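You operate a simulated robot arm through the tools that you are given. There is no shell and no other tool. Be economical: measure what you need, move in short steps, check, and stop when the job is done.

The job below is to be done with a simulated two-armed robot. You get a single attempt, and the scene is never put back.

## Task
On the top of the side table, fold the striped cloth in half, so that it is half as long.

It is judged by the outcome, as a careful person would: the job done as asked, and still so three seconds after it is handed in. It fails if anything else is knocked over, pushed out of place, dropped, spilled or broken. Flat cloth is picked up by pressing the open fingertips on it (5 to 10 N) and closing them slowly along it; thin cloth reads only 2 to 8 mm in the jaws.

## Robot
Two 7-joint arms with two-finger parallel grippers on one trunk, on a base that drives. Base frame: it is fixed to the floor where the robot stands at the start and does not move with it; the origin is under the middle of the robot, x ahead of it, y to its left, z up. Units: mm, degrees, N and s.
The left shoulder is at the start at [70, 134, 1051], the right one opposite. Places, roughly: top of the side table [600, 0, 800]. Payload 1.57 kg a hand.
The TCP of each hand is the grasp point between the finger pads, 30 mm short of the fingertips. In the tool frame z runs along the fingers and y along their closing line. Largest opening 80 mm; finger width 17, thickness 12; the body of the gripper, 40 by 82 mm, starts 80 mm behind the TCP.
Orientation is that of the tool frame in the base frame, as a unit quaternion [x, y, z, w]. With the fingers straight down and closing along the base's y, the tool's x points along the base's -x, its y along +y and its z along -z.

## Interface
- The arms move only by the tool move_arm. It takes "left_plan", "right_plan" or both (then of equal length, played together; a hand with none holds still); each is a list of rows, each a list of 6 numbers: the shift along the base's x, y, z in units of 25 mm (1.0 is 25 mm), then the turn, a rotation vector about the base's x, y, z in units of 5 degrees (1.0 is 5 degrees). In form: [[dx, dy, dz, rx, ry, rz], ...]. A call has 1 to 20 rows; each row shifts and turns the commanded pose from where the row before left it. "left_grip" and "right_grip" are, for a hand that has rows, the gripper command, from -1 (fully open) to 1 (shut), values between in proportion, set as the call begins (left out, the last holds). A call with a number of a shift or a turn outside -1 to 1 is refused whole. A row lasts 0.2 s, in which the tool goes at most 50 mm and 8.6 degrees; a call with a longer step from one row to the next is refused whole, and so is a gripper value outside its range. A pose out of reach is approached as far as the arm can. The call stops where the force on the tool passes 40 N (or 10 N more than at its start, if that is more) or the arm is blocked; 0.2 s more then pass. The fingers move at their own pace (about 153 mm/s each) and stop on an object; they squeeze with about 32 N. The grip force told is the motor's: it shows also when the fingers shut on nothing. Time passes only in rows, and 0.2 s behind the last, so rows that do not move let the fingers close. The reply holds the time, the measured pose of the TCP, the force on the tool along the base axes, the opening and the grip force, in the units named above and with some noise, and new pictures: "pictures" is both (left out), scene, wrist or none (wrist: the cameras of the hands that moved).
- Cameras (640 x 400 px; columns grow to the right, rows downward): "scene" is now at [130.9, 8.8, 1264]; the picture's right is [0.12, -0.99, 0.00], its down [-0.71, -0.09, -0.70] and it looks along [0.69, 0.09, -0.72] (base axes); focal length 219 px, centre (320, 200). "left" rides on the left gripper at [72, 7, -122] in its tool frame; the picture's right is [-0.09, 1.00, 0.00], its down [-0.84, -0.08, -0.54] and it looks along [-0.54, -0.05, 0.84] (tool axes); focal length 238 px, centre (320, 200). "right" rides on the right gripper at [72, -7, -122] in its tool frame; the picture's right is [0.09, 1.00, 0.00], its down [-0.84, 0.08, -0.54] and it looks along [-0.54, 0.05, 0.84] (tool axes); focal length 238 px, centre (320, 200). There is no depth. A picture from a camera that has moved, and an enlarged one, comes with that camera's place and axes in the base frame and with its lens.
- slide_trunk(by): slides the trunk up (or, below 0, down) by that many mm; the arms and the scene camera ride with it, the base frame stays. It gives what a move gives, with no picture.
- base_move(legs): drives the robot by 1 to 6 legs, each [ahead, left, turn to the left] in mm, mm and degrees, along the robot's own axes; the way and the turn of a leg run together, so that a leg with both is an arc; at most 1500 mm and 180 degrees a leg. The arms and the cameras ride along, it lands a little off, and it stops where it bumps. It gives what a move gives, and a new picture of the scene camera.
- pan_tilt(pan, tilt): turns the head with the scene camera to pan (to the left, within 86 degrees either way) and tilt (down, from -29 to 69), counted from straight ahead of the robot. It gives what a move gives, and a new picture of the scene camera.
- inspect(camera, box): a new picture of the part [left, top, right, bottom] of that camera's present view, enlarged. The clock stands still meanwhile.
- finish_job(): hands the job in; it is judged then, once.

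Work in short steps. Places have to be worked out from the pictures, the camera data and where the tool is seen: move nearer, look again, correct. Check each grasp and each placing, and mend what went wrong. You have 120 turns and 260 pictures in all, those below and enlarged ones among them. Open the grippers and draw the arms clear of the work before you hand the job in, unless the task says otherwise; then end with one line.

The tools are called after "Call:" by a JSON object that holds its "name" and its "arguments". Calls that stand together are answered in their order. move_arm: Moves the arms, as the interface text tells. Its arguments: {"type":"object","properties":{"left_plan":{"type":"array"},"left_grip":{"type":"number"},"right_plan":{"type":"array"},"right_grip":{"type":"number"},"pictures":{"type":"string","enum":["both","scene","wrist","none"]}},"required":[]} The other tools are called the same way: slide_trunk (by) slides the trunk up or down; base_move (legs) drives the base; pan_tilt (pan, tilt) turns the head that bears the scene camera; inspect (camera, box) takes an enlarged picture of a part of a camera's view; finish_job () hands the job in.

At the start:

```text
clock: 0.0
left_eef_pos: [500.5, 200.3, 911.2]
left_tool_rot: [0.0, 1.0, 0.0, 0.0]
left_contact_force: [0.2, 0.1, 0.1]
left_finger_gap: 79.9
left_gripper_force: 0.1
right_eef_pos: [403.7, -196.7, 993.1]
right_tool_rot: [0.0, 1.0, 0.001, 0.0]
right_contact_force: [0.5, 0.1, 0.6]
right_finger_gap: 79.9
right_gripper_force: 0.1
trunk travel left (down, up): [-625.0, 315.0]
robot x, y, heading: [-0.1, -1.7, -0.0]
head pan, tilt: [7.2, 45.8]
```

scene: 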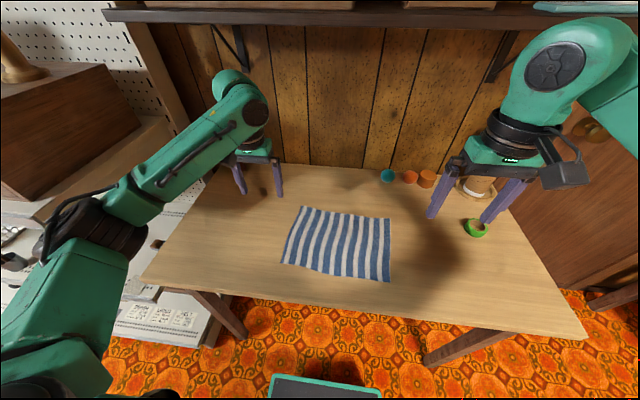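
right: 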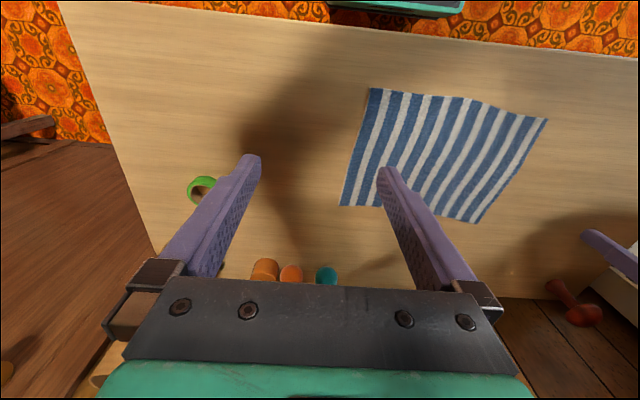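
left: 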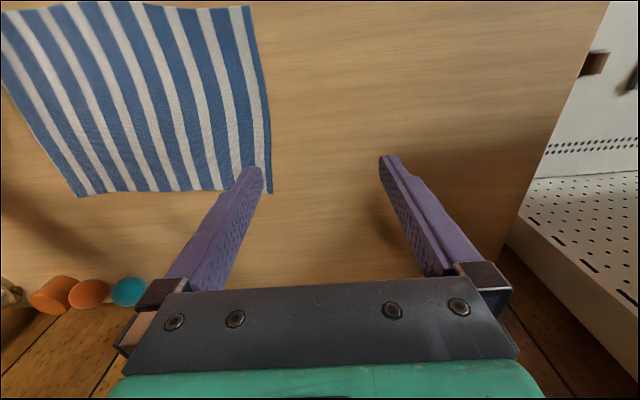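

The cloth is about 270 x 200 mm, with its long side along y: corners near (597,121), (575,-147), (376,-127) and (393,144), on a table top at z of about 742. I plan to carry the left edge onto the right edge, with the left hand on the far corner and the right hand on the near one. First I'll move the left hand above the far-left corner.

Call:
{"name": "move_arm", "arguments": {"left_plan": [[0.75, -0.95, -0.6, 0, 0, -0.25], [0.75, -0.95, -0.6, 0, 0, -0.25], [0.75, -0.95, -0.6, 0, 0, -0.25], [0.75, -0.95, -0.6, 0, 0, -0.25]], "left_grip": 0.2}}

```text
clock: 1.0
left_eef_pos: [577.0, 104.4, 850.4]
left_tool_rot: [0.044, 0.999, 0.001, -0.002]
left_contact_force: [0.5, -0.5, 0.6]
left_finger_gap: 31.8
left_gripper_force: 0.1
right_eef_pos: [404.8, -198.5, 992.9]
right_tool_rot: [0.0, 1.0, 0.0, -0.002]
right_contact_force: [0.3, 0.2, -0.2]
right_finger_gap: 79.9
right_gripper_force: 0.0
trunk travel left (down, up): [-625.0, 315.0]
robot x, y, heading: [1.3, -2.1, -0.1]
head pan, tilt: [7.2, 45.8]
camera scene: at [131.8, 7.2, 1263.9], right [0.12, -0.99, 0.0], down [-0.71, -0.09, -0.7], along [0.69, 0.09, -0.72], focal length 219 px, centre (320, 200)
camera left: at [506.9, 117.1, 971.6], right [0.18, 0.98, 0.0], down [0.83, -0.15, 0.54], along [0.53, -0.1, -0.84], focal length 238 px, centre (320, 200)
```

scene: 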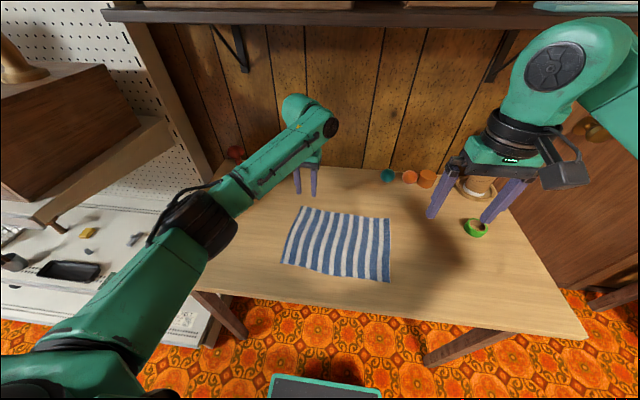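
left: 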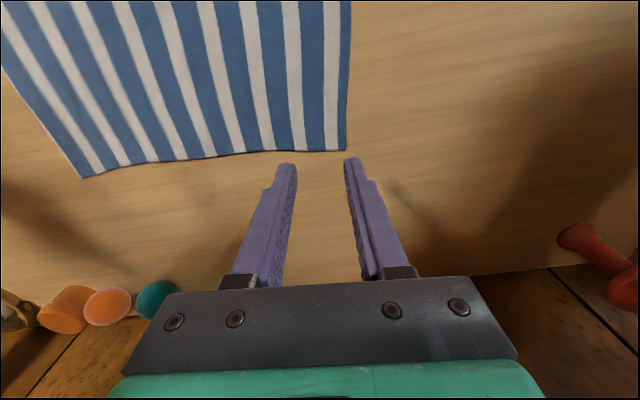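

The corner fix agrees between both cameras: c1 is about (598,125) with the table at z=742. With both hands on the left edge, the left forearm would come close to the right wrist. Driving the base left by 120 mm should open that gap and make the right hand's reach easier.

Call:
{"name": "base_move", "arguments": {"legs": [[0, 120, 0]]}}

Call:
{"name": "slide_trunk", "arguments": {"by": 60}}

```text
clock: 2.2
left_eef_pos: [576.2, 224.5, 850.4]
left_tool_rot: [0.043, 0.999, 0.0, -0.001]
left_contact_force: [0.0, 0.2, 0.0]
left_finger_gap: 31.9
left_gripper_force: 0.0
right_eef_pos: [403.2, -78.8, 994.2]
right_tool_rot: [0.001, 1.0, 0.0, 0.0]
right_contact_force: [-0.5, 0.2, 0.4]
right_finger_gap: 79.9
right_gripper_force: 0.1
trunk travel left (down, up): [-625.0, 315.0]
robot x, y, heading: [0.1, 115.9, -0.1]
head pan, tilt: [7.2, 45.8]
camera scene: at [130.9, 127.9, 1264.0], right [0.12, -0.99, 0.0], down [-0.71, -0.09, -0.7], along [0.69, 0.09, -0.72], focal length 219 px, centre (320, 200)
```

scene: 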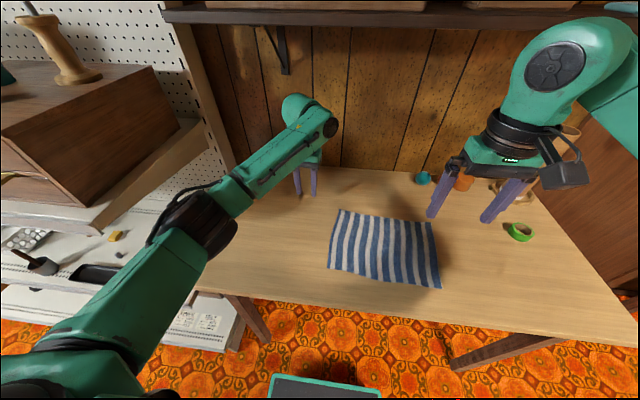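

```text
clock: 3.2
left_eef_pos: [575.9, 224.4, 910.3]
left_tool_rot: [0.043, 0.999, 0.0, 0.0]
left_contact_force: [0.8, 0.5, -0.3]
left_finger_gap: 32.0
left_gripper_force: 0.1
right_eef_pos: [404.6, -78.5, 1053.9]
right_tool_rot: [0.001, 1.0, 0.0, 0.0]
right_contact_force: [0.1, 1.1, -0.4]
right_finger_gap: 79.9
right_gripper_force: 0.0
trunk travel left (down, up): [-685.0, 255.0]
robot x, y, heading: [3.3, 120.5, -0.2]
head pan, tilt: [7.2, 45.8]
```

The base shift worked. From the new view, c4 is about (391,141). Next I'll bring the left hand back over the far corner, and the right hand part of the way toward the near corner, kept high.

Call:
{"name": "move_arm", "arguments": {"left_plan": [[0.02, -0.8, -0.4, 0, 0, 0], [0.02, -0.8, -0.4, 0, 0, 0], [0.02, -0.8, -0.4, 0, 0, 0], [0.02, -0.8, -0.4, 0, 0, 0], [0.02, -0.8, -0.4, 0, 0, 0], [0.02, -0.8, -0.4, 0, 0, 0]], "right_plan": [[0, 0.8, -0.9, 0, 0, -0.17], [0, 0.8, -0.9, 0, 0, -0.17], [0, 0.8, -0.9, 0, 0, -0.17], [0, 0.8, -0.9, 0, 0, -0.17], [0, 0.8, -0.9, 0, 0, -0.17], [0, 0.8, -0.9, 0, 0, -0.15]], "right_grip": 0.2}}

```text
clock: 4.6
left_eef_pos: [579.2, 126.1, 861.1]
left_tool_rot: [0.043, 0.999, -0.001, 0.0]
left_contact_force: [0.6, -0.7, -0.5]
left_finger_gap: 31.7
left_gripper_force: 0.1
left hand out of reach, approached as far as the arm can: row 6
right_eef_pos: [404.1, 41.7, 917.8]
right_tool_rot: [0.044, 0.999, 0.0, 0.0]
right_contact_force: [1.2, 0.8, -0.2]
right_finger_gap: 32.3
right_gripper_force: 0.0
trunk travel left (down, up): [-685.0, 255.0]
robot x, y, heading: [1.2, 119.8, 0.0]
head pan, tilt: [7.2, 45.8]
camera scene: at [131.5, 129.8, 1323.9], right [0.12, -0.99, 0.0], down [-0.71, -0.09, -0.7], along [0.69, 0.09, -0.72], focal length 219 px, centre (320, 200)
camera right: at [332.4, 42.5, 1040.8], right [0.0, 1.0, 0.0], down [0.84, 0.0, 0.54], along [0.54, 0.0, -0.84], focal length 238 px, centre (320, 200)
camera left: at [508.5, 139.0, 982.3], right [0.18, 0.98, 0.0], down [0.83, -0.15, 0.54], along [0.53, -0.1, -0.84], focal length 238 px, centre (320, 200)
```

scene: 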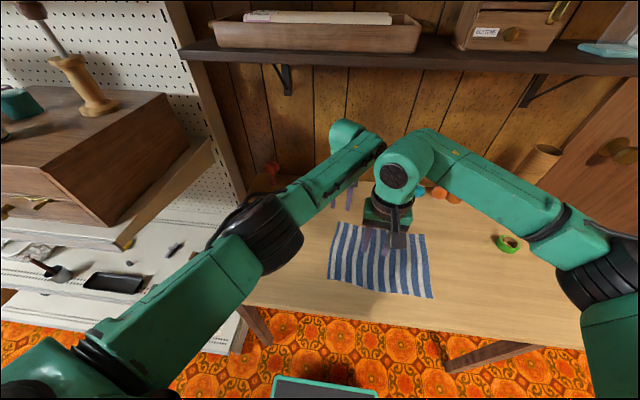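
right: 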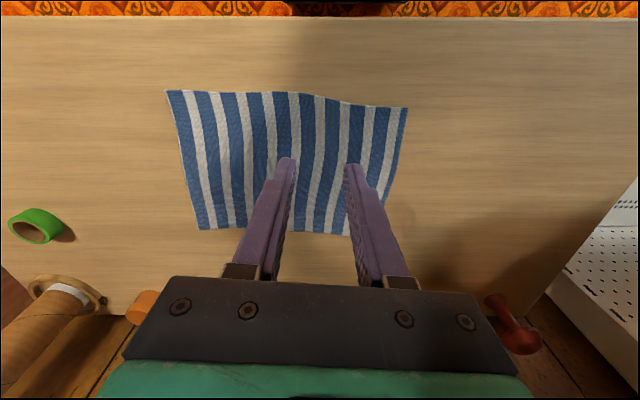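
left: 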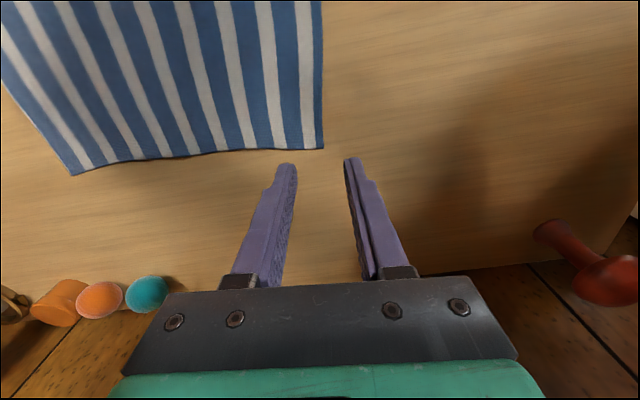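

The left hand is at its reach limit. I'll drive forward 70 mm, which still leaves the base plate short of the table edge, and lower the trunk by 30 mm.

Call:
{"name": "base_move", "arguments": {"legs": [[70, 0, 0]]}}

Call:
{"name": "slide_trunk", "arguments": {"by": -30}}

```text
clock: 5.7
left_eef_pos: [647.1, 124.6, 861.2]
left_tool_rot: [0.044, 0.999, 0.0, 0.0]
left_contact_force: [-0.5, -0.1, 0.3]
left_finger_gap: 31.8
left_gripper_force: 0.1
right_eef_pos: [472.8, 41.0, 919.5]
right_tool_rot: [0.044, 0.999, 0.0, 0.0]
right_contact_force: [0.3, -0.1, -0.2]
right_finger_gap: 31.9
right_gripper_force: 0.1
trunk travel left (down, up): [-685.0, 255.0]
robot x, y, heading: [70.2, 119.7, -0.1]
head pan, tilt: [7.2, 45.8]
camera scene: at [199.5, 128.5, 1324.1], right [0.12, -0.99, 0.0], down [-0.71, -0.09, -0.7], along [0.69, 0.09, -0.72], focal length 219 px, centre (320, 200)
```

scene: 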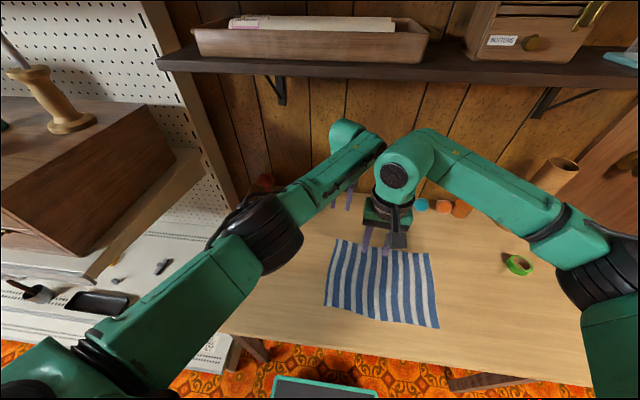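

```text
clock: 6.4
left_eef_pos: [648.6, 124.5, 832.0]
left_tool_rot: [0.044, 0.999, 0.0, 0.0]
left_contact_force: [0.4, 0.0, 0.2]
left_finger_gap: 31.9
left_gripper_force: 0.1
right_eef_pos: [474.2, 41.2, 889.9]
right_tool_rot: [0.045, 0.999, 0.0, 0.0]
right_contact_force: [0.0, -0.6, -0.6]
right_finger_gap: 32.3
right_gripper_force: 0.0
trunk travel left (down, up): [-655.0, 285.0]
robot x, y, heading: [69.1, 118.0, -0.4]
head pan, tilt: [7.2, 45.8]
```

Both hands moved with the base as expected. Now I'll move each hand above its own corner and look.

Call:
{"name": "move_arm", "arguments": {"left_plan": [[-0.7, -0.2, -0.25, 0, 0, 0], [-0.7, -0.2, -0.25, 0, 0, 0], [-0.7, -0.2, -0.25, 0, 0, 0], [-0.7, -0.2, -0.25, 0, 0, 0]], "right_plan": [[-0.67, 0.76, -0.6, 0, 0, 0], [-0.67, 0.76, -0.6, 0, 0, 0], [-0.67, 0.76, -0.6, 0, 0, 0], [-0.67, 0.76, -0.6, 0, 0, 0]]}}

```text
clock: 7.3
left_eef_pos: [592.8, 113.9, 810.7]
left_tool_rot: [0.039, 0.999, 0.001, 0.0]
left_contact_force: [0.4, -1.4, 0.1]
left_finger_gap: 32.0
left_gripper_force: 0.1
right_eef_pos: [419.4, 101.1, 837.3]
right_tool_rot: [0.048, 0.999, -0.006, -0.002]
right_contact_force: [-1.1, -1.6, -0.7]
right_finger_gap: 31.8
right_gripper_force: 0.1
trunk travel left (down, up): [-655.0, 285.0]
robot x, y, heading: [72.8, 120.6, 0.2]
head pan, tilt: [7.2, 45.8]
stopped in row 4 (right hand): the force on the tool passed its limit (the readings are from after the stop); the commanded pose is now the measured one
camera scene: at [200.4, 129.1, 1294.0], right [0.12, -0.99, 0.0], down [-0.71, -0.09, -0.7], along [0.69, 0.09, -0.72], focal length 219 px, centre (320, 200)
camera right: at [347.4, 102.3, 960.7], right [0.0, 1.0, -0.01], down [0.84, 0.0, 0.54], along [0.54, -0.01, -0.84], focal length 238 px, centre (320, 200)
camera left: at [522.8, 125.7, 932.2], right [0.17, 0.99, 0.0], down [0.83, -0.14, 0.54], along [0.53, -0.09, -0.84], focal length 238 px, centre (320, 200)
```

scene: 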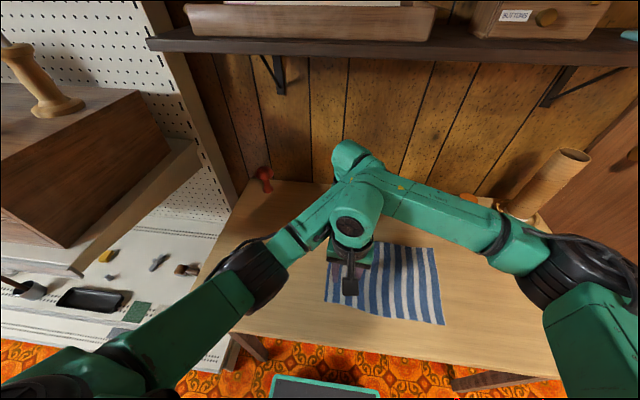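
right: 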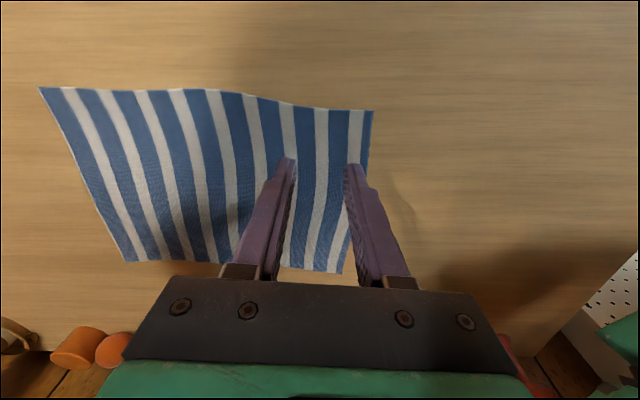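
left: 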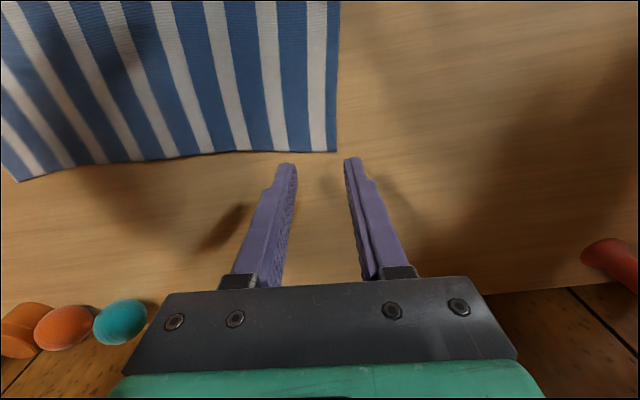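

That was contact between the right wrist and the left forearm, so I'll swap the roles. The right hand will take the far corner and the left hand the near one, with the robot further right and turned a little left so the forearms don't cross. First I'll separate the arms.

Call:
{"name": "move_arm", "arguments": {"right_plan": [[-0.2, -1, 0.2, 0, 0, 0], [-0.2, -1, 0.4, 0, 0, 0], [0, -1, 0.8, 0, 0, 0], [0, -1, 0.8, 0, 0, 0], [0, -1, 0.8, 0, 0, 0], [0, -1, 0.4, 0, 0, 0]], "left_plan": [[0, 0, 0, 0, 0, 0], [0, 0, 0.5, 0, 0, 0], [-0.6, 0.8, 0.8, 0, 0, 0], [-0.8, 0.8, 0.8, 0, 0, 0], [-0.8, 0.8, 0.8, 0, 0, 0], [-0.8, 0.8, 0, 0, 0, 0]], "pictures": "scene"}}

Call:
{"name": "base_move", "arguments": {"legs": [[0, -200, 20]]}}

```text
clock: 8.7
left_eef_pos: [515.5, 194.4, 883.0]
left_tool_rot: [0.038, 0.999, 0.002, 0.0]
left_contact_force: [-0.4, 0.2, 0.7]
left_finger_gap: 32.5
left_gripper_force: 0.0
right_eef_pos: [408.1, -51.1, 924.0]
right_tool_rot: [0.049, 0.999, -0.007, -0.002]
right_contact_force: [0.5, 0.9, 0.2]
right_finger_gap: 32.2
right_gripper_force: 0.0
trunk travel left (down, up): [-655.0, 285.0]
robot x, y, heading: [70.1, 119.7, 0.0]
head pan, tilt: [7.2, 45.8]
camera scene: at [199.1, 128.9, 1294.1], right [0.12, -0.99, 0.0], down [-0.71, -0.09, -0.7], along [0.69, 0.09, -0.72], focal length 219 px, centre (320, 200)
```

scene: 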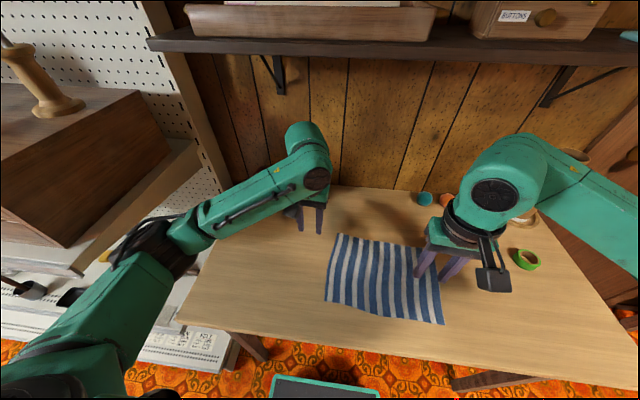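

```text
clock: 10.3
left_eef_pos: [501.5, 146.7, 882.3]
left_tool_rot: [-0.135, 0.991, 0.002, 0.0]
left_contact_force: [0.5, -0.3, 0.1]
left_finger_gap: 32.0
left_gripper_force: 0.0
right_eef_pos: [479.5, -120.8, 922.5]
right_tool_rot: [-0.125, 0.992, -0.006, 0.0]
right_contact_force: [1.0, -0.1, -0.1]
right_finger_gap: 31.9
right_gripper_force: 0.0
trunk travel left (down, up): [-655.0, 285.0]
robot x, y, heading: [103.7, -77.0, 19.6]
head pan, tilt: [7.2, 45.8]
camera scene: at [223.5, -23.9, 1294.0], right [0.45, -0.89, 0.0], down [-0.64, -0.33, -0.7], along [0.62, 0.32, -0.72], focal length 219 px, centre (320, 200)
```

scene: 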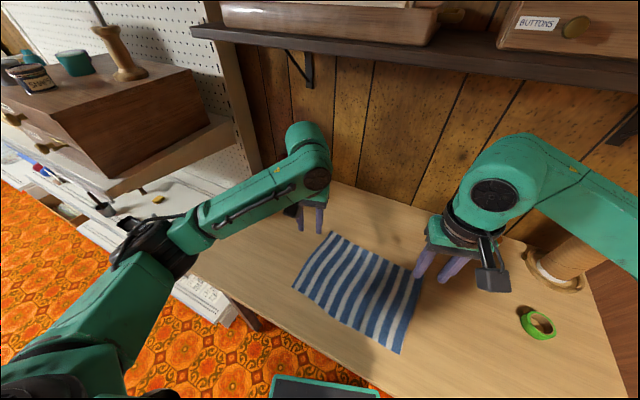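

The robot is now at (104,-77) with heading 20°. I'll bring the left hand to the near corner, pitched 20° so its wrist leans back toward the robot, and the right hand to the far corner.

Call:
{"name": "move_arm", "arguments": {"left_plan": [[-0.7, -0.05, -0.13, 0, -0.4, -0.41], [-0.7, -0.05, -0.13, 0, -0.4, -0.41], [-0.7, -0.05, -0.13, 0, -0.4, -0.41], [-0.7, -0.05, -0.13, 0, -0.4, -0.41], [-0.7, -0.05, -0.13, 0, -0.4, -0.41], [-0.7, -0.05, -0.13, 0, -0.4, -0.41], [0, -0.15, -0.13, 0, -0.4, -0.41], [0, -0.15, -0.13, 0, -0.4, -0.41], [0, -0.15, -0.13, 0, -0.4, -0.41], [0, -0.1, -0.13, 0, -0.4, -0.41]], "right_plan": [[0.4, 0.7, -0.1, 0, 0, -0.39], [0.4, 0.7, -0.1, 0, 0, -0.39], [0.4, 0.7, -0.1, 0, 0, -0.39], [0.4, 0.7, -0.1, 0, 0, -0.39], [0.4, 0.7, -0.1, 0, 0, -0.39], [0.4, 0.7, -0.3, 0, 0, -0.39], [0.4, 0.8, -0.3, 0, 0, -0.39], [0.4, 0.8, -0.3, 0, 0, -0.39], [0.4, 0.8, -0.3, 0, 0, -0.39], [0.34, 0.7, -0.3, 0, 0, -0.39]]}}

```text
clock: 12.5
left_eef_pos: [420.1, 112.8, 847.1]
left_tool_rot: [0.044, 0.984, -0.022, 0.172]
left_contact_force: [0.2, -0.1, -0.5]
left_finger_gap: 32.1
left_gripper_force: 0.1
left hand out of reach, approached as far as the arm can: row 6
right_eef_pos: [581.0, 62.5, 872.5]
right_tool_rot: [0.044, 0.999, -0.006, -0.002]
right_contact_force: [-0.7, 0.4, 0.4]
right_finger_gap: 32.0
right_gripper_force: 0.0
trunk travel left (down, up): [-655.0, 285.0]
robot x, y, heading: [107.3, -76.8, 20.1]
head pan, tilt: [7.2, 45.8]
camera scene: at [223.3, -23.2, 1294.0], right [0.45, -0.89, 0.0], down [-0.64, -0.33, -0.7], along [0.62, 0.32, -0.72], focal length 219 px, centre (320, 200)
camera right: at [508.9, 63.4, 994.8], right [0.0, 1.0, -0.01], down [0.84, 0.01, 0.54], along [0.54, -0.01, -0.84], focal length 238 px, centre (320, 200)
camera left: at [313.6, 133.1, 936.7], right [0.18, 0.98, 0.0], down [0.59, -0.11, 0.8], along [0.78, -0.14, -0.6], focal length 238 px, centre (320, 200)
```

scene: 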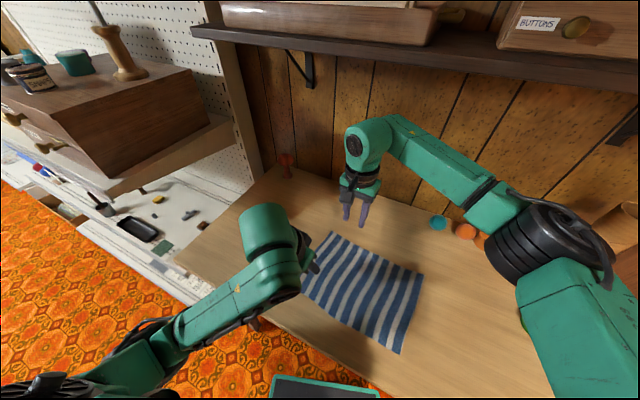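
right: 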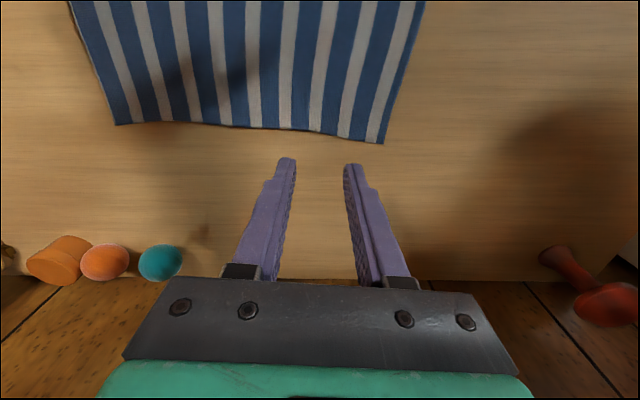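
left: 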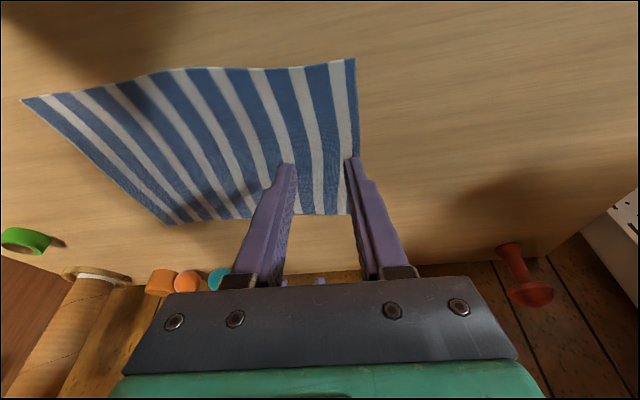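

There is now plenty of room between the arms. The corners come out at c1 about (598,127) and c4 about (394,143). The left hand is at its inner reach limit, so I'll back the base 40 mm, reduce the pitch to 10°, and go above both corners.

Call:
{"name": "base_move", "arguments": {"legs": [[-40, 0, 0]]}}

Call:
{"name": "move_arm", "arguments": {"left_plan": [[0.23, 0.21, -0.3, 0, 0.5, 0], [0.23, 0.21, -0.3, 0, 0.5, 0], [0.23, 0.21, -0.3, 0, 0.5, 0], [0.23, 0.21, -0.3, 0, 0.5, 0]], "right_plan": [[0.35, 0.58, -0.6, 0, 0, 0], [0.35, 0.58, -0.6, 0, 0, 0], [0.35, 0.58, -0.6, 0, 0, 0], [0.35, 0.58, -0.6, 0, 0, 0]]}}

```text
clock: 13.4
left_eef_pos: [384.5, 99.5, 847.0]
left_tool_rot: [0.046, 0.984, -0.022, 0.17]
left_contact_force: [1.4, 0.8, -0.7]
left_finger_gap: 31.9
left_gripper_force: 0.0
right_eef_pos: [545.1, 48.0, 872.3]
right_tool_rot: [0.045, 0.999, -0.006, -0.003]
right_contact_force: [-0.4, 0.3, -0.9]
right_finger_gap: 32.0
right_gripper_force: 0.2
trunk travel left (down, up): [-655.0, 285.0]
robot x, y, heading: [69.4, -88.8, 19.9]
head pan, tilt: [7.2, 45.8]
camera scene: at [187.7, -37.0, 1293.8], right [0.45, -0.89, 0.0], down [-0.64, -0.33, -0.7], along [0.62, 0.32, -0.72], focal length 219 px, centre (320, 200)
```

scene: 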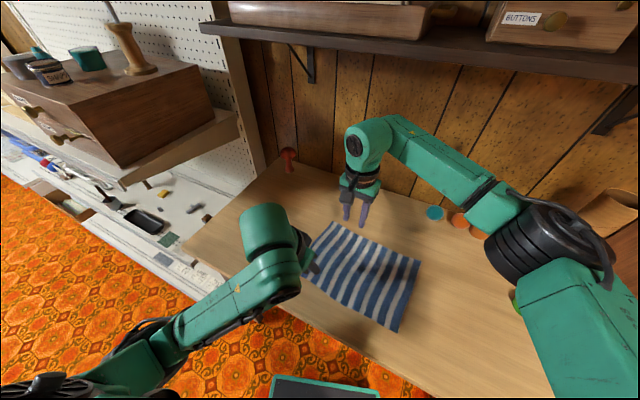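

```text
clock: 14.4
left_eef_pos: [408.0, 121.3, 817.3]
left_tool_rot: [0.042, 0.995, -0.025, 0.084]
left_contact_force: [-0.6, -0.7, 0.2]
left_finger_gap: 31.8
left_gripper_force: 0.0
right_eef_pos: [579.3, 106.8, 812.7]
right_tool_rot: [0.044, 0.999, -0.007, -0.002]
right_contact_force: [-0.8, 0.1, 0.6]
right_finger_gap: 31.9
right_gripper_force: 0.1
trunk travel left (down, up): [-655.0, 285.0]
robot x, y, heading: [64.2, -89.2, 19.8]
head pan, tilt: [7.2, 45.8]
camera scene: at [186.9, -35.9, 1293.9], right [0.45, -0.89, 0.0], down [-0.64, -0.33, -0.7], along [0.62, 0.32, -0.72], focal length 219 px, centre (320, 200)
camera right: at [507.4, 108.0, 934.8], right [0.0, 1.0, -0.01], down [0.84, 0.01, 0.54], along [0.54, -0.01, -0.84], focal length 238 px, centre (320, 200)
camera left: at [317.9, 140.9, 923.7], right [0.18, 0.98, -0.03], down [0.72, -0.11, 0.68], along [0.67, -0.14, -0.73], focal length 238 px, centre (320, 200)
```

scene: 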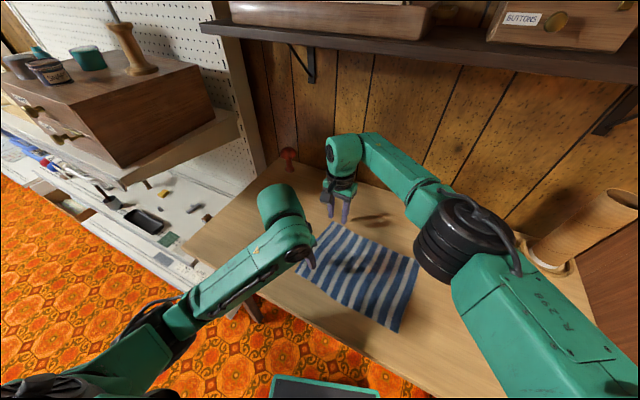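
right: 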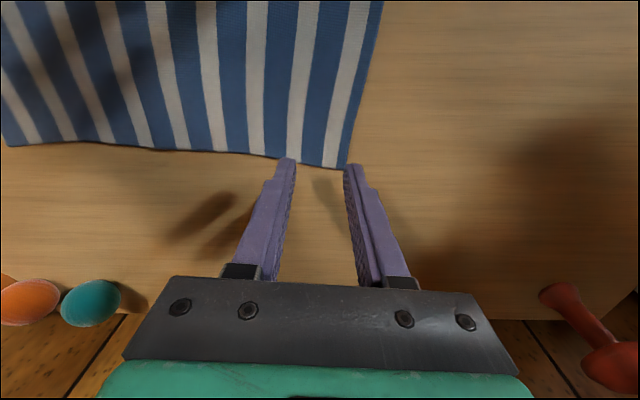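
left: 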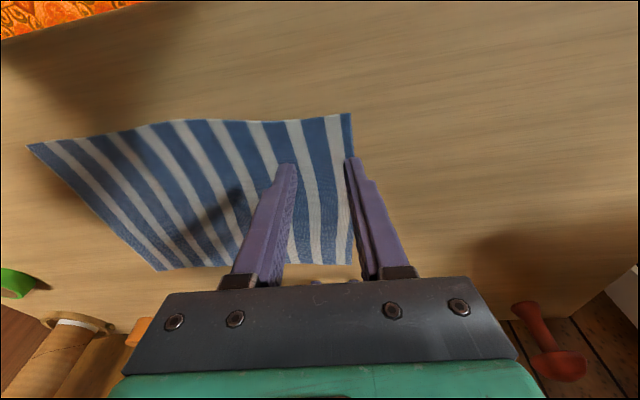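

Both hands are well placed, with the tips about 17 mm in from the end edges and about 22 mm in from the left edge. I'll lower them to just above the cloth.

Call:
{"name": "move_arm", "arguments": {"left_plan": [[0, 0, -0.5, 0, 0, 0], [0, 0, -0.5, 0, 0, 0], [0, 0, -0.5, 0, 0, 0]], "right_plan": [[0, 0, -0.4, 0, 0, 0], [0, 0, -0.4, 0, 0, 0], [0, 0, -0.4, 0, 0, 0]], "pictures": "wrist"}}

```text
clock: 15.2
left_eef_pos: [406.9, 119.9, 783.5]
left_tool_rot: [0.043, 0.995, -0.025, 0.089]
left_contact_force: [3.7, 0.9, 18.3]
left_finger_gap: 32.6
left_gripper_force: 0.2
right_eef_pos: [577.3, 105.4, 784.7]
right_tool_rot: [0.044, 0.999, -0.005, -0.001]
right_contact_force: [0.0, -0.2, 0.3]
right_finger_gap: 31.9
right_gripper_force: 0.1
trunk travel left (down, up): [-655.0, 285.0]
robot x, y, heading: [67.7, -94.7, 20.0]
head pan, tilt: [7.2, 45.8]
camera right: at [505.0, 105.8, 906.8], right [0.0, 1.0, -0.01], down [0.84, 0.01, 0.54], along [0.54, -0.01, -0.84], focal length 238 px, centre (320, 200)
camera left: at [316.3, 139.2, 889.1], right [0.18, 0.98, -0.02], down [0.72, -0.11, 0.69], along [0.67, -0.14, -0.73], focal length 238 px, centre (320, 200)
```

right: 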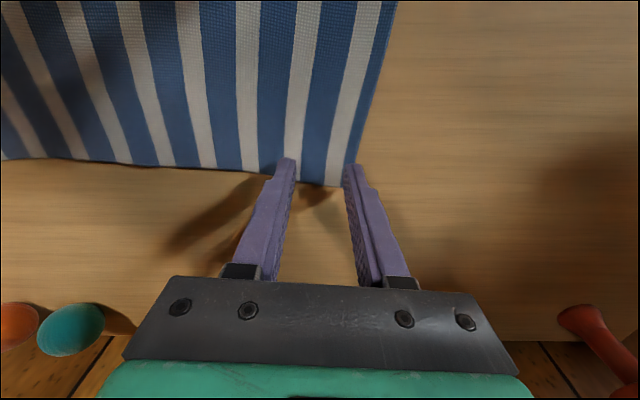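
left: 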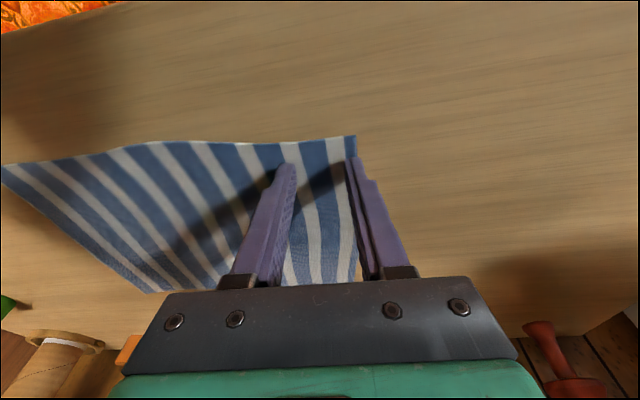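

The left hand touched the cloth at TCP z of about 784, so the surface is near z=752. Both outer fingers straddle the cloth's edge. I'll lift the left slightly and shift both hands 8 mm inward.

Call:
{"name": "move_arm", "arguments": {"left_plan": [[0, 0, 0.3, 0, 0, 0], [0, -0.32, 0, 0, 0, 0], [0, 0, 0, 0, 0, 0]], "right_plan": [[0, 0, 0.1, 0, 0, 0], [0, -0.32, 0, 0, 0, 0], [0, 0, 0, 0, 0, 0]], "pictures": "none"}}

Call:
{"name": "move_arm", "arguments": {"left_plan": [[0, 0, -0.15, 0, 0, 0], [0, 0, 0, 0, 0, 0]], "right_plan": [[0, 0, -0.16, 0, 0, 0], [0, 0, 0, 0, 0, 0]], "pictures": "wrist"}}

```text
clock: 16.0
left_eef_pos: [407.0, 111.9, 788.3]
left_tool_rot: [0.042, 0.995, -0.027, 0.085]
left_contact_force: [0.2, 0.0, 0.2]
left_finger_gap: 31.7
left_gripper_force: 0.1
right_eef_pos: [578.5, 97.7, 783.8]
right_tool_rot: [0.044, 0.999, -0.007, -0.001]
right_contact_force: [-0.9, -0.1, -0.4]
right_finger_gap: 31.9
right_gripper_force: 0.0
trunk travel left (down, up): [-655.0, 285.0]
robot x, y, heading: [63.5, -89.1, 19.9]
head pan, tilt: [7.2, 45.8]
```

```text
clock: 16.6
left_eef_pos: [406.4, 111.9, 783.7]
left_tool_rot: [0.043, 0.995, -0.025, 0.085]
left_contact_force: [-0.7, -0.5, -0.4]
left_finger_gap: 32.2
left_gripper_force: 0.0
right_eef_pos: [577.3, 97.4, 780.9]
right_tool_rot: [0.044, 0.999, -0.006, -0.001]
right_contact_force: [1.1, 0.0, 7.9]
right_finger_gap: 32.1
right_gripper_force: 0.1
trunk travel left (down, up): [-655.0, 285.0]
robot x, y, heading: [66.5, -90.7, 20.0]
head pan, tilt: [7.2, 45.8]
camera right: at [506.6, 98.4, 904.1], right [0.0, 1.0, -0.01], down [0.84, 0.01, 0.54], along [0.54, -0.01, -0.84], focal length 238 px, centre (320, 200)
camera left: at [316.5, 131.4, 890.9], right [0.18, 0.98, -0.03], down [0.72, -0.11, 0.68], along [0.67, -0.14, -0.73], focal length 238 px, centre (320, 200)
```

right: 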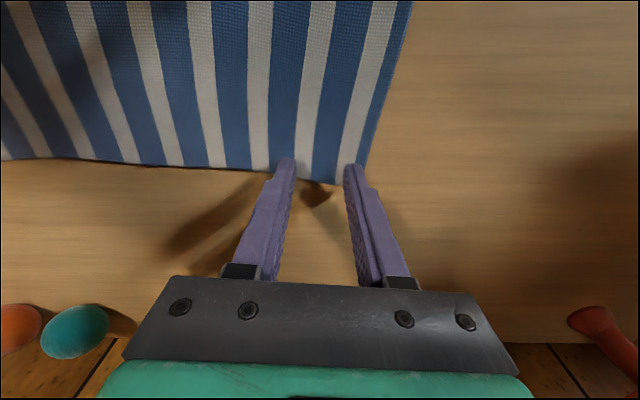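
left: 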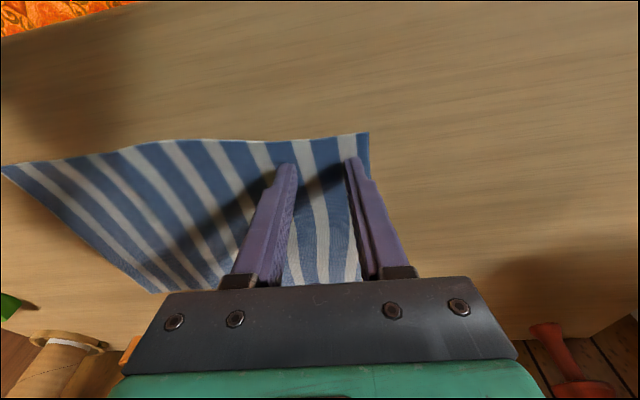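

The right hand presses with 8 N on the cloth; the left is just off it. I'll lower the left about 2.5 mm.

Call:
{"name": "move_arm", "arguments": {"left_plan": [[0, 0, -0.1, 0, 0, 0], [0, 0, 0, 0, 0, 0]], "pictures": "none"}}

```text
clock: 17.2
left_eef_pos: [406.5, 111.2, 783.1]
left_tool_rot: [0.042, 0.995, -0.025, 0.088]
left_contact_force: [-0.1, 1.6, 18.3]
left_finger_gap: 32.4
left_gripper_force: 0.2
right_eef_pos: [575.9, 97.2, 781.7]
right_tool_rot: [0.044, 0.999, -0.006, -0.001]
right_contact_force: [1.5, 0.3, 3.1]
right_finger_gap: 32.4
right_gripper_force: 0.6
trunk travel left (down, up): [-655.0, 285.0]
robot x, y, heading: [65.3, -88.2, 19.8]
head pan, tilt: [7.2, 45.8]
```

The left now reads 18 N and the right 3 N. I'll even these out and start closing slowly.

Call:
{"name": "move_arm", "arguments": {"left_plan": [[0, 0, 0.05, 0, 0, 0], [0, 0, 0, 0, 0, 0]], "right_plan": [[0, 0, -0.03, 0, 0, 0], [0, 0, 0, 0, 0, 0]], "left_grip": 0.3, "right_grip": 0.3, "pictures": "none"}}

Call:
{"name": "move_arm", "arguments": {"left_plan": [[0, 0, 0, 0, 0, 0]], "right_plan": [[0, 0, 0, 0, 0, 0]], "left_grip": 0.42, "right_grip": 0.42, "pictures": "wrist"}}

```text
clock: 17.8
left_eef_pos: [405.2, 110.1, 782.1]
left_tool_rot: [0.042, 0.995, -0.025, 0.087]
left_contact_force: [2.0, 2.9, 11.4]
left_finger_gap: 29.8
left_gripper_force: 1.2
right_eef_pos: [577.2, 97.9, 781.3]
right_tool_rot: [0.044, 0.999, -0.006, -0.001]
right_contact_force: [-0.9, -0.8, 7.7]
right_finger_gap: 26.5
right_gripper_force: 0.0
trunk travel left (down, up): [-655.0, 285.0]
robot x, y, heading: [64.9, -85.1, 20.0]
head pan, tilt: [7.2, 45.8]
```

```text
clock: 18.2
left_eef_pos: [405.4, 109.6, 782.3]
left_tool_rot: [0.043, 0.995, -0.026, 0.085]
left_contact_force: [-1.4, -3.0, 10.0]
left_finger_gap: 20.8
left_gripper_force: 0.0
right_eef_pos: [575.9, 96.7, 781.2]
right_tool_rot: [0.045, 0.999, -0.006, -0.001]
right_contact_force: [0.2, 0.0, 7.7]
right_finger_gap: 23.1
right_gripper_force: 0.0
trunk travel left (down, up): [-655.0, 285.0]
robot x, y, heading: [66.9, -88.7, 20.1]
head pan, tilt: [7.2, 45.8]
camera right: at [505.3, 97.4, 904.0], right [0.0, 1.0, -0.01], down [0.84, 0.01, 0.54], along [0.54, -0.01, -0.84], focal length 238 px, centre (320, 200)
camera left: at [315.6, 129.2, 890.0], right [0.18, 0.98, -0.03], down [0.72, -0.11, 0.68], along [0.67, -0.14, -0.73], focal length 238 px, centre (320, 200)
```

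right: 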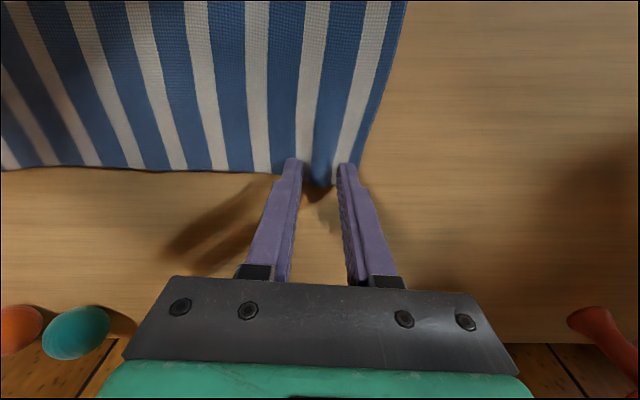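
left: 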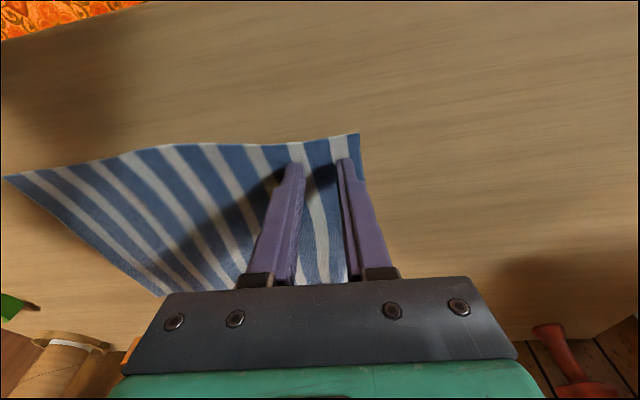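

The cloth is bunching up between the fingers of both hands. I'll keep closing in steps.

Call:
{"name": "move_arm", "arguments": {"left_plan": [[0, 0, 0, 0, 0, 0]], "right_plan": [[0, 0, 0, 0, 0, 0]], "left_grip": 0.55, "right_grip": 0.55, "pictures": "none"}}

Call:
{"name": "move_arm", "arguments": {"left_plan": [[0, 0, 0, 0, 0, 0]], "right_plan": [[0, 0, 0, 0, 0, 0]], "left_grip": 0.68, "right_grip": 0.68, "pictures": "none"}}

Call:
{"name": "move_arm", "arguments": {"left_plan": [[0, 0, 0, 0, 0, 0]], "right_plan": [[0, 0, 0, 0, 0, 0]], "left_grip": 0.82, "right_grip": 0.82, "pictures": "none"}}

Call:
{"name": "move_arm", "arguments": {"left_plan": [[0, 0, 0, 0, 0, 0], [0, 0, 0, 0, 0, 0]], "right_plan": [[0, 0, 0, 0, 0, 0], [0, 0, 0, 0, 0, 0]], "left_grip": 1, "right_grip": 1, "pictures": "wrist"}}

```text
clock: 18.6
left_eef_pos: [405.7, 109.7, 782.0]
left_tool_rot: [0.042, 0.995, -0.026, 0.085]
left_contact_force: [-0.4, -1.8, 7.3]
left_finger_gap: 16.4
left_gripper_force: 0.0
right_eef_pos: [576.8, 96.5, 781.7]
right_tool_rot: [0.045, 0.999, -0.006, -0.001]
right_contact_force: [-0.3, -0.5, 8.6]
right_finger_gap: 16.5
right_gripper_force: 0.0
trunk travel left (down, up): [-655.0, 285.0]
robot x, y, heading: [67.2, -89.5, 19.9]
head pan, tilt: [7.2, 45.8]
```

```text
clock: 19.0
left_eef_pos: [404.3, 110.5, 782.3]
left_tool_rot: [0.042, 0.995, -0.025, 0.085]
left_contact_force: [0.9, -1.2, 4.9]
left_finger_gap: 11.8
left_gripper_force: 0.1
right_eef_pos: [576.9, 96.0, 781.3]
right_tool_rot: [0.045, 0.999, -0.005, -0.001]
right_contact_force: [0.2, -1.9, 9.0]
right_finger_gap: 11.3
right_gripper_force: 0.1
trunk travel left (down, up): [-655.0, 285.0]
robot x, y, heading: [68.6, -93.0, 19.9]
head pan, tilt: [7.2, 45.8]
```

```text
clock: 19.4
left_eef_pos: [404.4, 110.2, 783.0]
left_tool_rot: [0.043, 0.995, -0.025, 0.085]
left_contact_force: [-0.4, 0.0, 3.4]
left_finger_gap: 6.4
left_gripper_force: 0.2
right_eef_pos: [577.3, 97.6, 782.0]
right_tool_rot: [0.044, 0.999, -0.005, -0.001]
right_contact_force: [-0.8, 0.5, 10.2]
right_finger_gap: 8.8
right_gripper_force: 0.4
trunk travel left (down, up): [-655.0, 285.0]
robot x, y, heading: [63.5, -91.0, 20.2]
head pan, tilt: [7.2, 45.8]
```

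```text
clock: 20.0
left_eef_pos: [405.9, 111.3, 783.4]
left_tool_rot: [0.042, 0.995, -0.025, 0.085]
left_contact_force: [-0.4, 0.2, 1.8]
left_finger_gap: 0.0
left_gripper_force: 21.3
right_eef_pos: [575.6, 98.5, 781.7]
right_tool_rot: [0.045, 0.999, -0.005, -0.001]
right_contact_force: [0.7, 3.2, 12.1]
right_finger_gap: 5.9
right_gripper_force: 26.2
trunk travel left (down, up): [-655.0, 285.0]
robot x, y, heading: [66.3, -90.5, 19.9]
head pan, tilt: [7.2, 45.8]
camera right: at [505.4, 99.0, 903.8], right [0.0, 1.0, -0.01], down [0.84, 0.01, 0.54], along [0.54, -0.01, -0.84], focal length 238 px, centre (320, 200)
camera left: at [315.9, 131.2, 889.7], right [0.18, 0.98, -0.03], down [0.72, -0.11, 0.68], along [0.67, -0.14, -0.73], focal length 238 px, centre (320, 200)
```

right: 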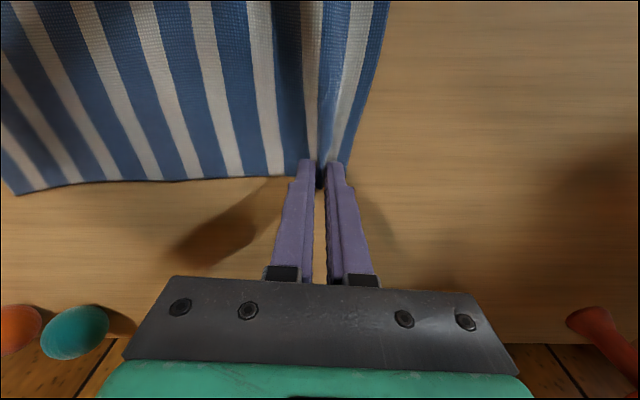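
left: 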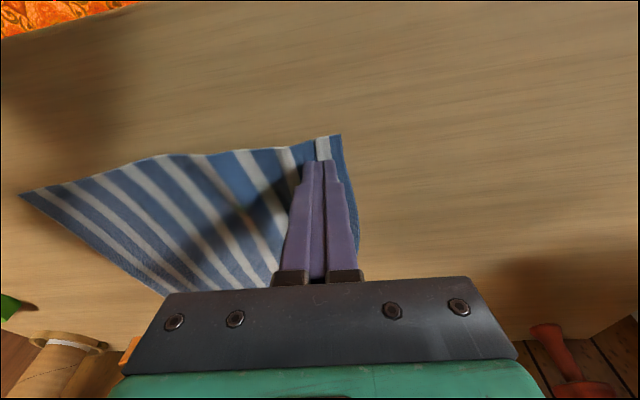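

The right hand holds the cloth (5.9 mm); the left slipped off it (0 mm). I'll lift the left a little, reopen, take out its pitch so both fingertips sit flat, and shift slightly inward.

Call:
{"name": "move_arm", "arguments": {"left_plan": [[0, 0, 0.3, 0, 0, 0], [0.05, 0, 0.3, 0, 0.67, 0], [0.1, -0.1, 0, 0, 0.67, 0], [0.1, -0.14, 0, 0, 0.66, 0], [0, 0, 0, 0, 0, 0]], "left_grip": 0.2}}

```text
clock: 21.2
left_eef_pos: [412.0, 106.4, 797.8]
left_tool_rot: [0.04, 0.999, -0.03, -0.003]
left_contact_force: [0.2, 0.2, 0.5]
left_finger_gap: 32.0
left_gripper_force: 0.0
right_eef_pos: [577.7, 97.4, 782.1]
right_tool_rot: [0.045, 0.999, -0.006, -0.002]
right_contact_force: [1.3, 3.2, 14.8]
right_finger_gap: 6.0
right_gripper_force: 25.9
trunk travel left (down, up): [-655.0, 285.0]
robot x, y, heading: [66.9, -90.2, 20.0]
head pan, tilt: [7.2, 45.8]
camera scene: at [183.8, -37.6, 1294.3], right [0.45, -0.89, 0.0], down [-0.64, -0.33, -0.7], along [0.62, 0.32, -0.72], focal length 219 px, centre (320, 200)
camera left: at [341.9, 125.4, 918.5], right [0.17, 0.98, -0.06], down [0.83, -0.11, 0.54], along [0.53, -0.14, -0.84], focal length 238 px, centre (320, 200)
```

scene: 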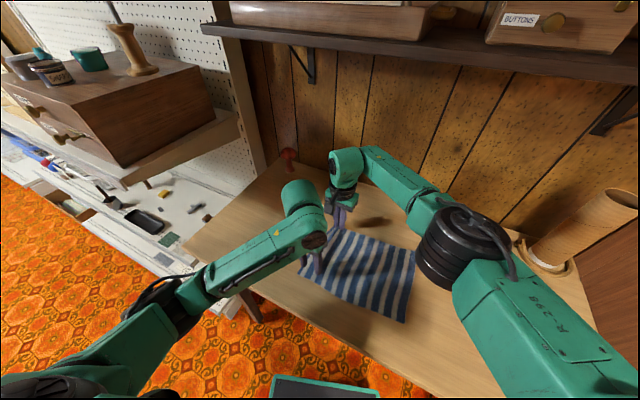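
left: 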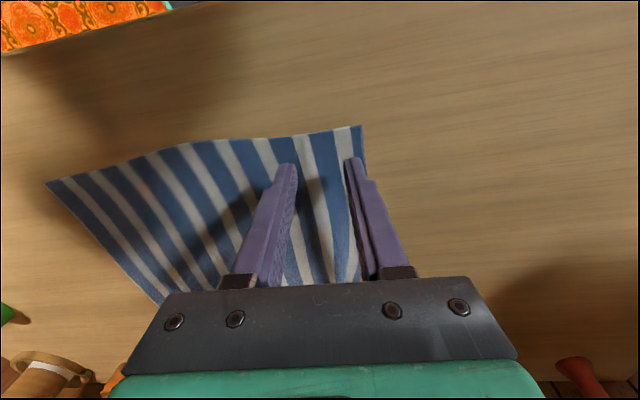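

The left tool is rolled about 3.4°, so one finger was lower and the grip slipped. I'll correct the roll and go down.

Call:
{"name": "move_arm", "arguments": {"left_plan": [[-0.1, 0.05, 0, 0.68, 0, 0], [0, 0, -0.25, 0, 0, 0], [0, 0, -0.3, 0, 0, 0], [0, 0, 0, 0, 0, 0]], "pictures": "none"}}

```text
clock: 22.2
left_eef_pos: [407.5, 107.2, 783.8]
left_tool_rot: [0.041, 0.999, 0.0, -0.003]
left_contact_force: [0.8, 0.4, 0.3]
left_finger_gap: 31.9
left_gripper_force: 0.0
right_eef_pos: [576.5, 98.1, 781.4]
right_tool_rot: [0.045, 0.999, -0.007, -0.001]
right_contact_force: [1.3, 3.4, 15.9]
right_finger_gap: 6.1
right_gripper_force: 26.1
trunk travel left (down, up): [-655.0, 285.0]
robot x, y, heading: [68.1, -88.1, 19.7]
head pan, tilt: [7.2, 45.8]
```

Call:
{"name": "move_arm", "arguments": {"left_plan": [[0, 0, -0.1, 0, 0, 0], [0, 0, 0, 0, 0, 0]], "pictures": "wrist"}}

```text
clock: 22.8
left_eef_pos: [409.0, 106.1, 781.2]
left_tool_rot: [0.04, 0.999, 0.001, -0.002]
left_contact_force: [0.5, 0.7, 1.6]
left_finger_gap: 32.0
left_gripper_force: 0.0
right_eef_pos: [577.0, 97.9, 780.6]
right_tool_rot: [0.045, 0.999, -0.006, -0.001]
right_contact_force: [1.6, 3.1, 15.7]
right_finger_gap: 6.0
right_gripper_force: 26.2
trunk travel left (down, up): [-655.0, 285.0]
robot x, y, heading: [63.7, -91.3, 20.0]
head pan, tilt: [7.2, 45.8]
camera left: at [339.2, 119.5, 903.6], right [0.17, 0.99, 0.0], down [0.83, -0.14, 0.54], along [0.53, -0.09, -0.84], focal length 238 px, centre (320, 200)
```

left: 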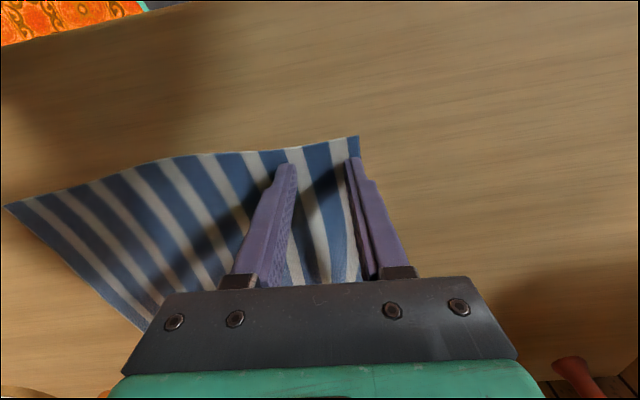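

The left is just touching (1.6 N), so I'll press a bit more, shift 4 mm inward and start closing.

Call:
{"name": "move_arm", "arguments": {"left_plan": [[0, -0.16, 0, 0, 0, 0], [0, 0, -0.07, 0, 0, 0], [0, 0, 0, 0, 0, 0]], "pictures": "none"}}

Call:
{"name": "move_arm", "arguments": {"left_plan": [[0, 0, 0, 0, 0, 0]], "left_grip": 0.35, "pictures": "none"}}

```text
clock: 23.6
left_eef_pos: [408.2, 103.1, 781.5]
left_tool_rot: [0.039, 0.999, 0.002, 0.0]
left_contact_force: [-1.8, 5.4, 23.9]
left_finger_gap: 32.0
left_gripper_force: 0.0
right_eef_pos: [576.6, 96.9, 781.5]
right_tool_rot: [0.045, 0.999, -0.008, 0.0]
right_contact_force: [2.1, 1.3, 6.3]
right_finger_gap: 6.0
right_gripper_force: 26.2
trunk travel left (down, up): [-655.0, 285.0]
robot x, y, heading: [66.9, -94.1, 19.7]
head pan, tilt: [7.2, 45.8]
```

```text
clock: 24.0
left_eef_pos: [408.8, 102.0, 781.6]
left_tool_rot: [0.04, 0.999, 0.001, -0.001]
left_contact_force: [0.3, 2.7, 30.7]
left_finger_gap: 25.2
left_gripper_force: 0.1
right_eef_pos: [575.1, 97.2, 782.1]
right_tool_rot: [0.045, 0.999, -0.006, 0.0]
right_contact_force: [-0.4, 1.0, 3.9]
right_finger_gap: 6.1
right_gripper_force: 25.9
trunk travel left (down, up): [-655.0, 285.0]
robot x, y, heading: [64.3, -89.8, 20.0]
head pan, tilt: [7.2, 45.8]
```

The left pressure is too high (30 N). I'll ease it by about 1.2 mm and keep closing.

Call:
{"name": "move_arm", "arguments": {"left_plan": [[0, 0, 0.06, 0, 0, 0], [0, 0, 0, 0, 0, 0]], "left_grip": 0.45, "pictures": "none"}}

Call:
{"name": "move_arm", "arguments": {"left_plan": [[0, 0, 0, 0, 0, 0]], "left_grip": 0.55, "pictures": "wrist"}}

```text
clock: 24.6
left_eef_pos: [409.8, 101.3, 781.9]
left_tool_rot: [0.041, 0.999, 0.001, -0.001]
left_contact_force: [3.3, 1.0, 20.0]
left_finger_gap: 19.9
left_gripper_force: 0.0
right_eef_pos: [576.2, 97.5, 781.7]
right_tool_rot: [0.045, 0.999, -0.005, -0.001]
right_contact_force: [-1.1, 0.1, 5.1]
right_finger_gap: 6.1
right_gripper_force: 26.5
trunk travel left (down, up): [-655.0, 285.0]
robot x, y, heading: [65.7, -88.2, 20.3]
head pan, tilt: [7.2, 45.8]
```

```text
clock: 25.0
left_eef_pos: [409.4, 101.0, 781.9]
left_tool_rot: [0.041, 0.999, 0.001, -0.002]
left_contact_force: [2.1, -0.2, 18.3]
left_finger_gap: 14.6
left_gripper_force: 0.0
right_eef_pos: [576.4, 97.0, 781.6]
right_tool_rot: [0.045, 0.999, -0.005, -0.001]
right_contact_force: [-0.1, -0.3, 5.1]
right_finger_gap: 6.4
right_gripper_force: 25.9
trunk travel left (down, up): [-655.0, 285.0]
robot x, y, heading: [67.8, -93.4, 20.0]
head pan, tilt: [7.2, 45.8]
camera left: at [339.0, 114.2, 903.4], right [0.17, 0.98, 0.0], down [0.83, -0.15, 0.54], along [0.53, -0.09, -0.84], focal length 238 px, centre (320, 200)
```

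left: 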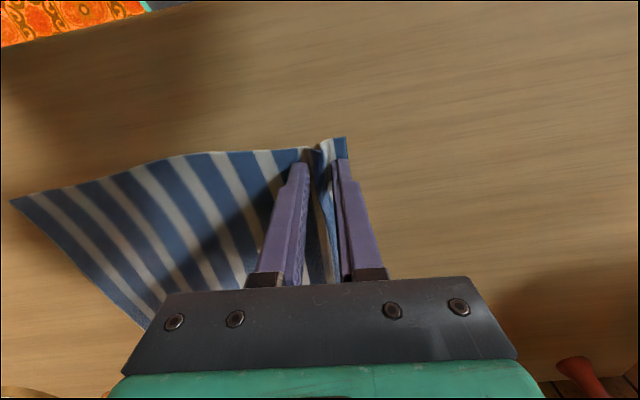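

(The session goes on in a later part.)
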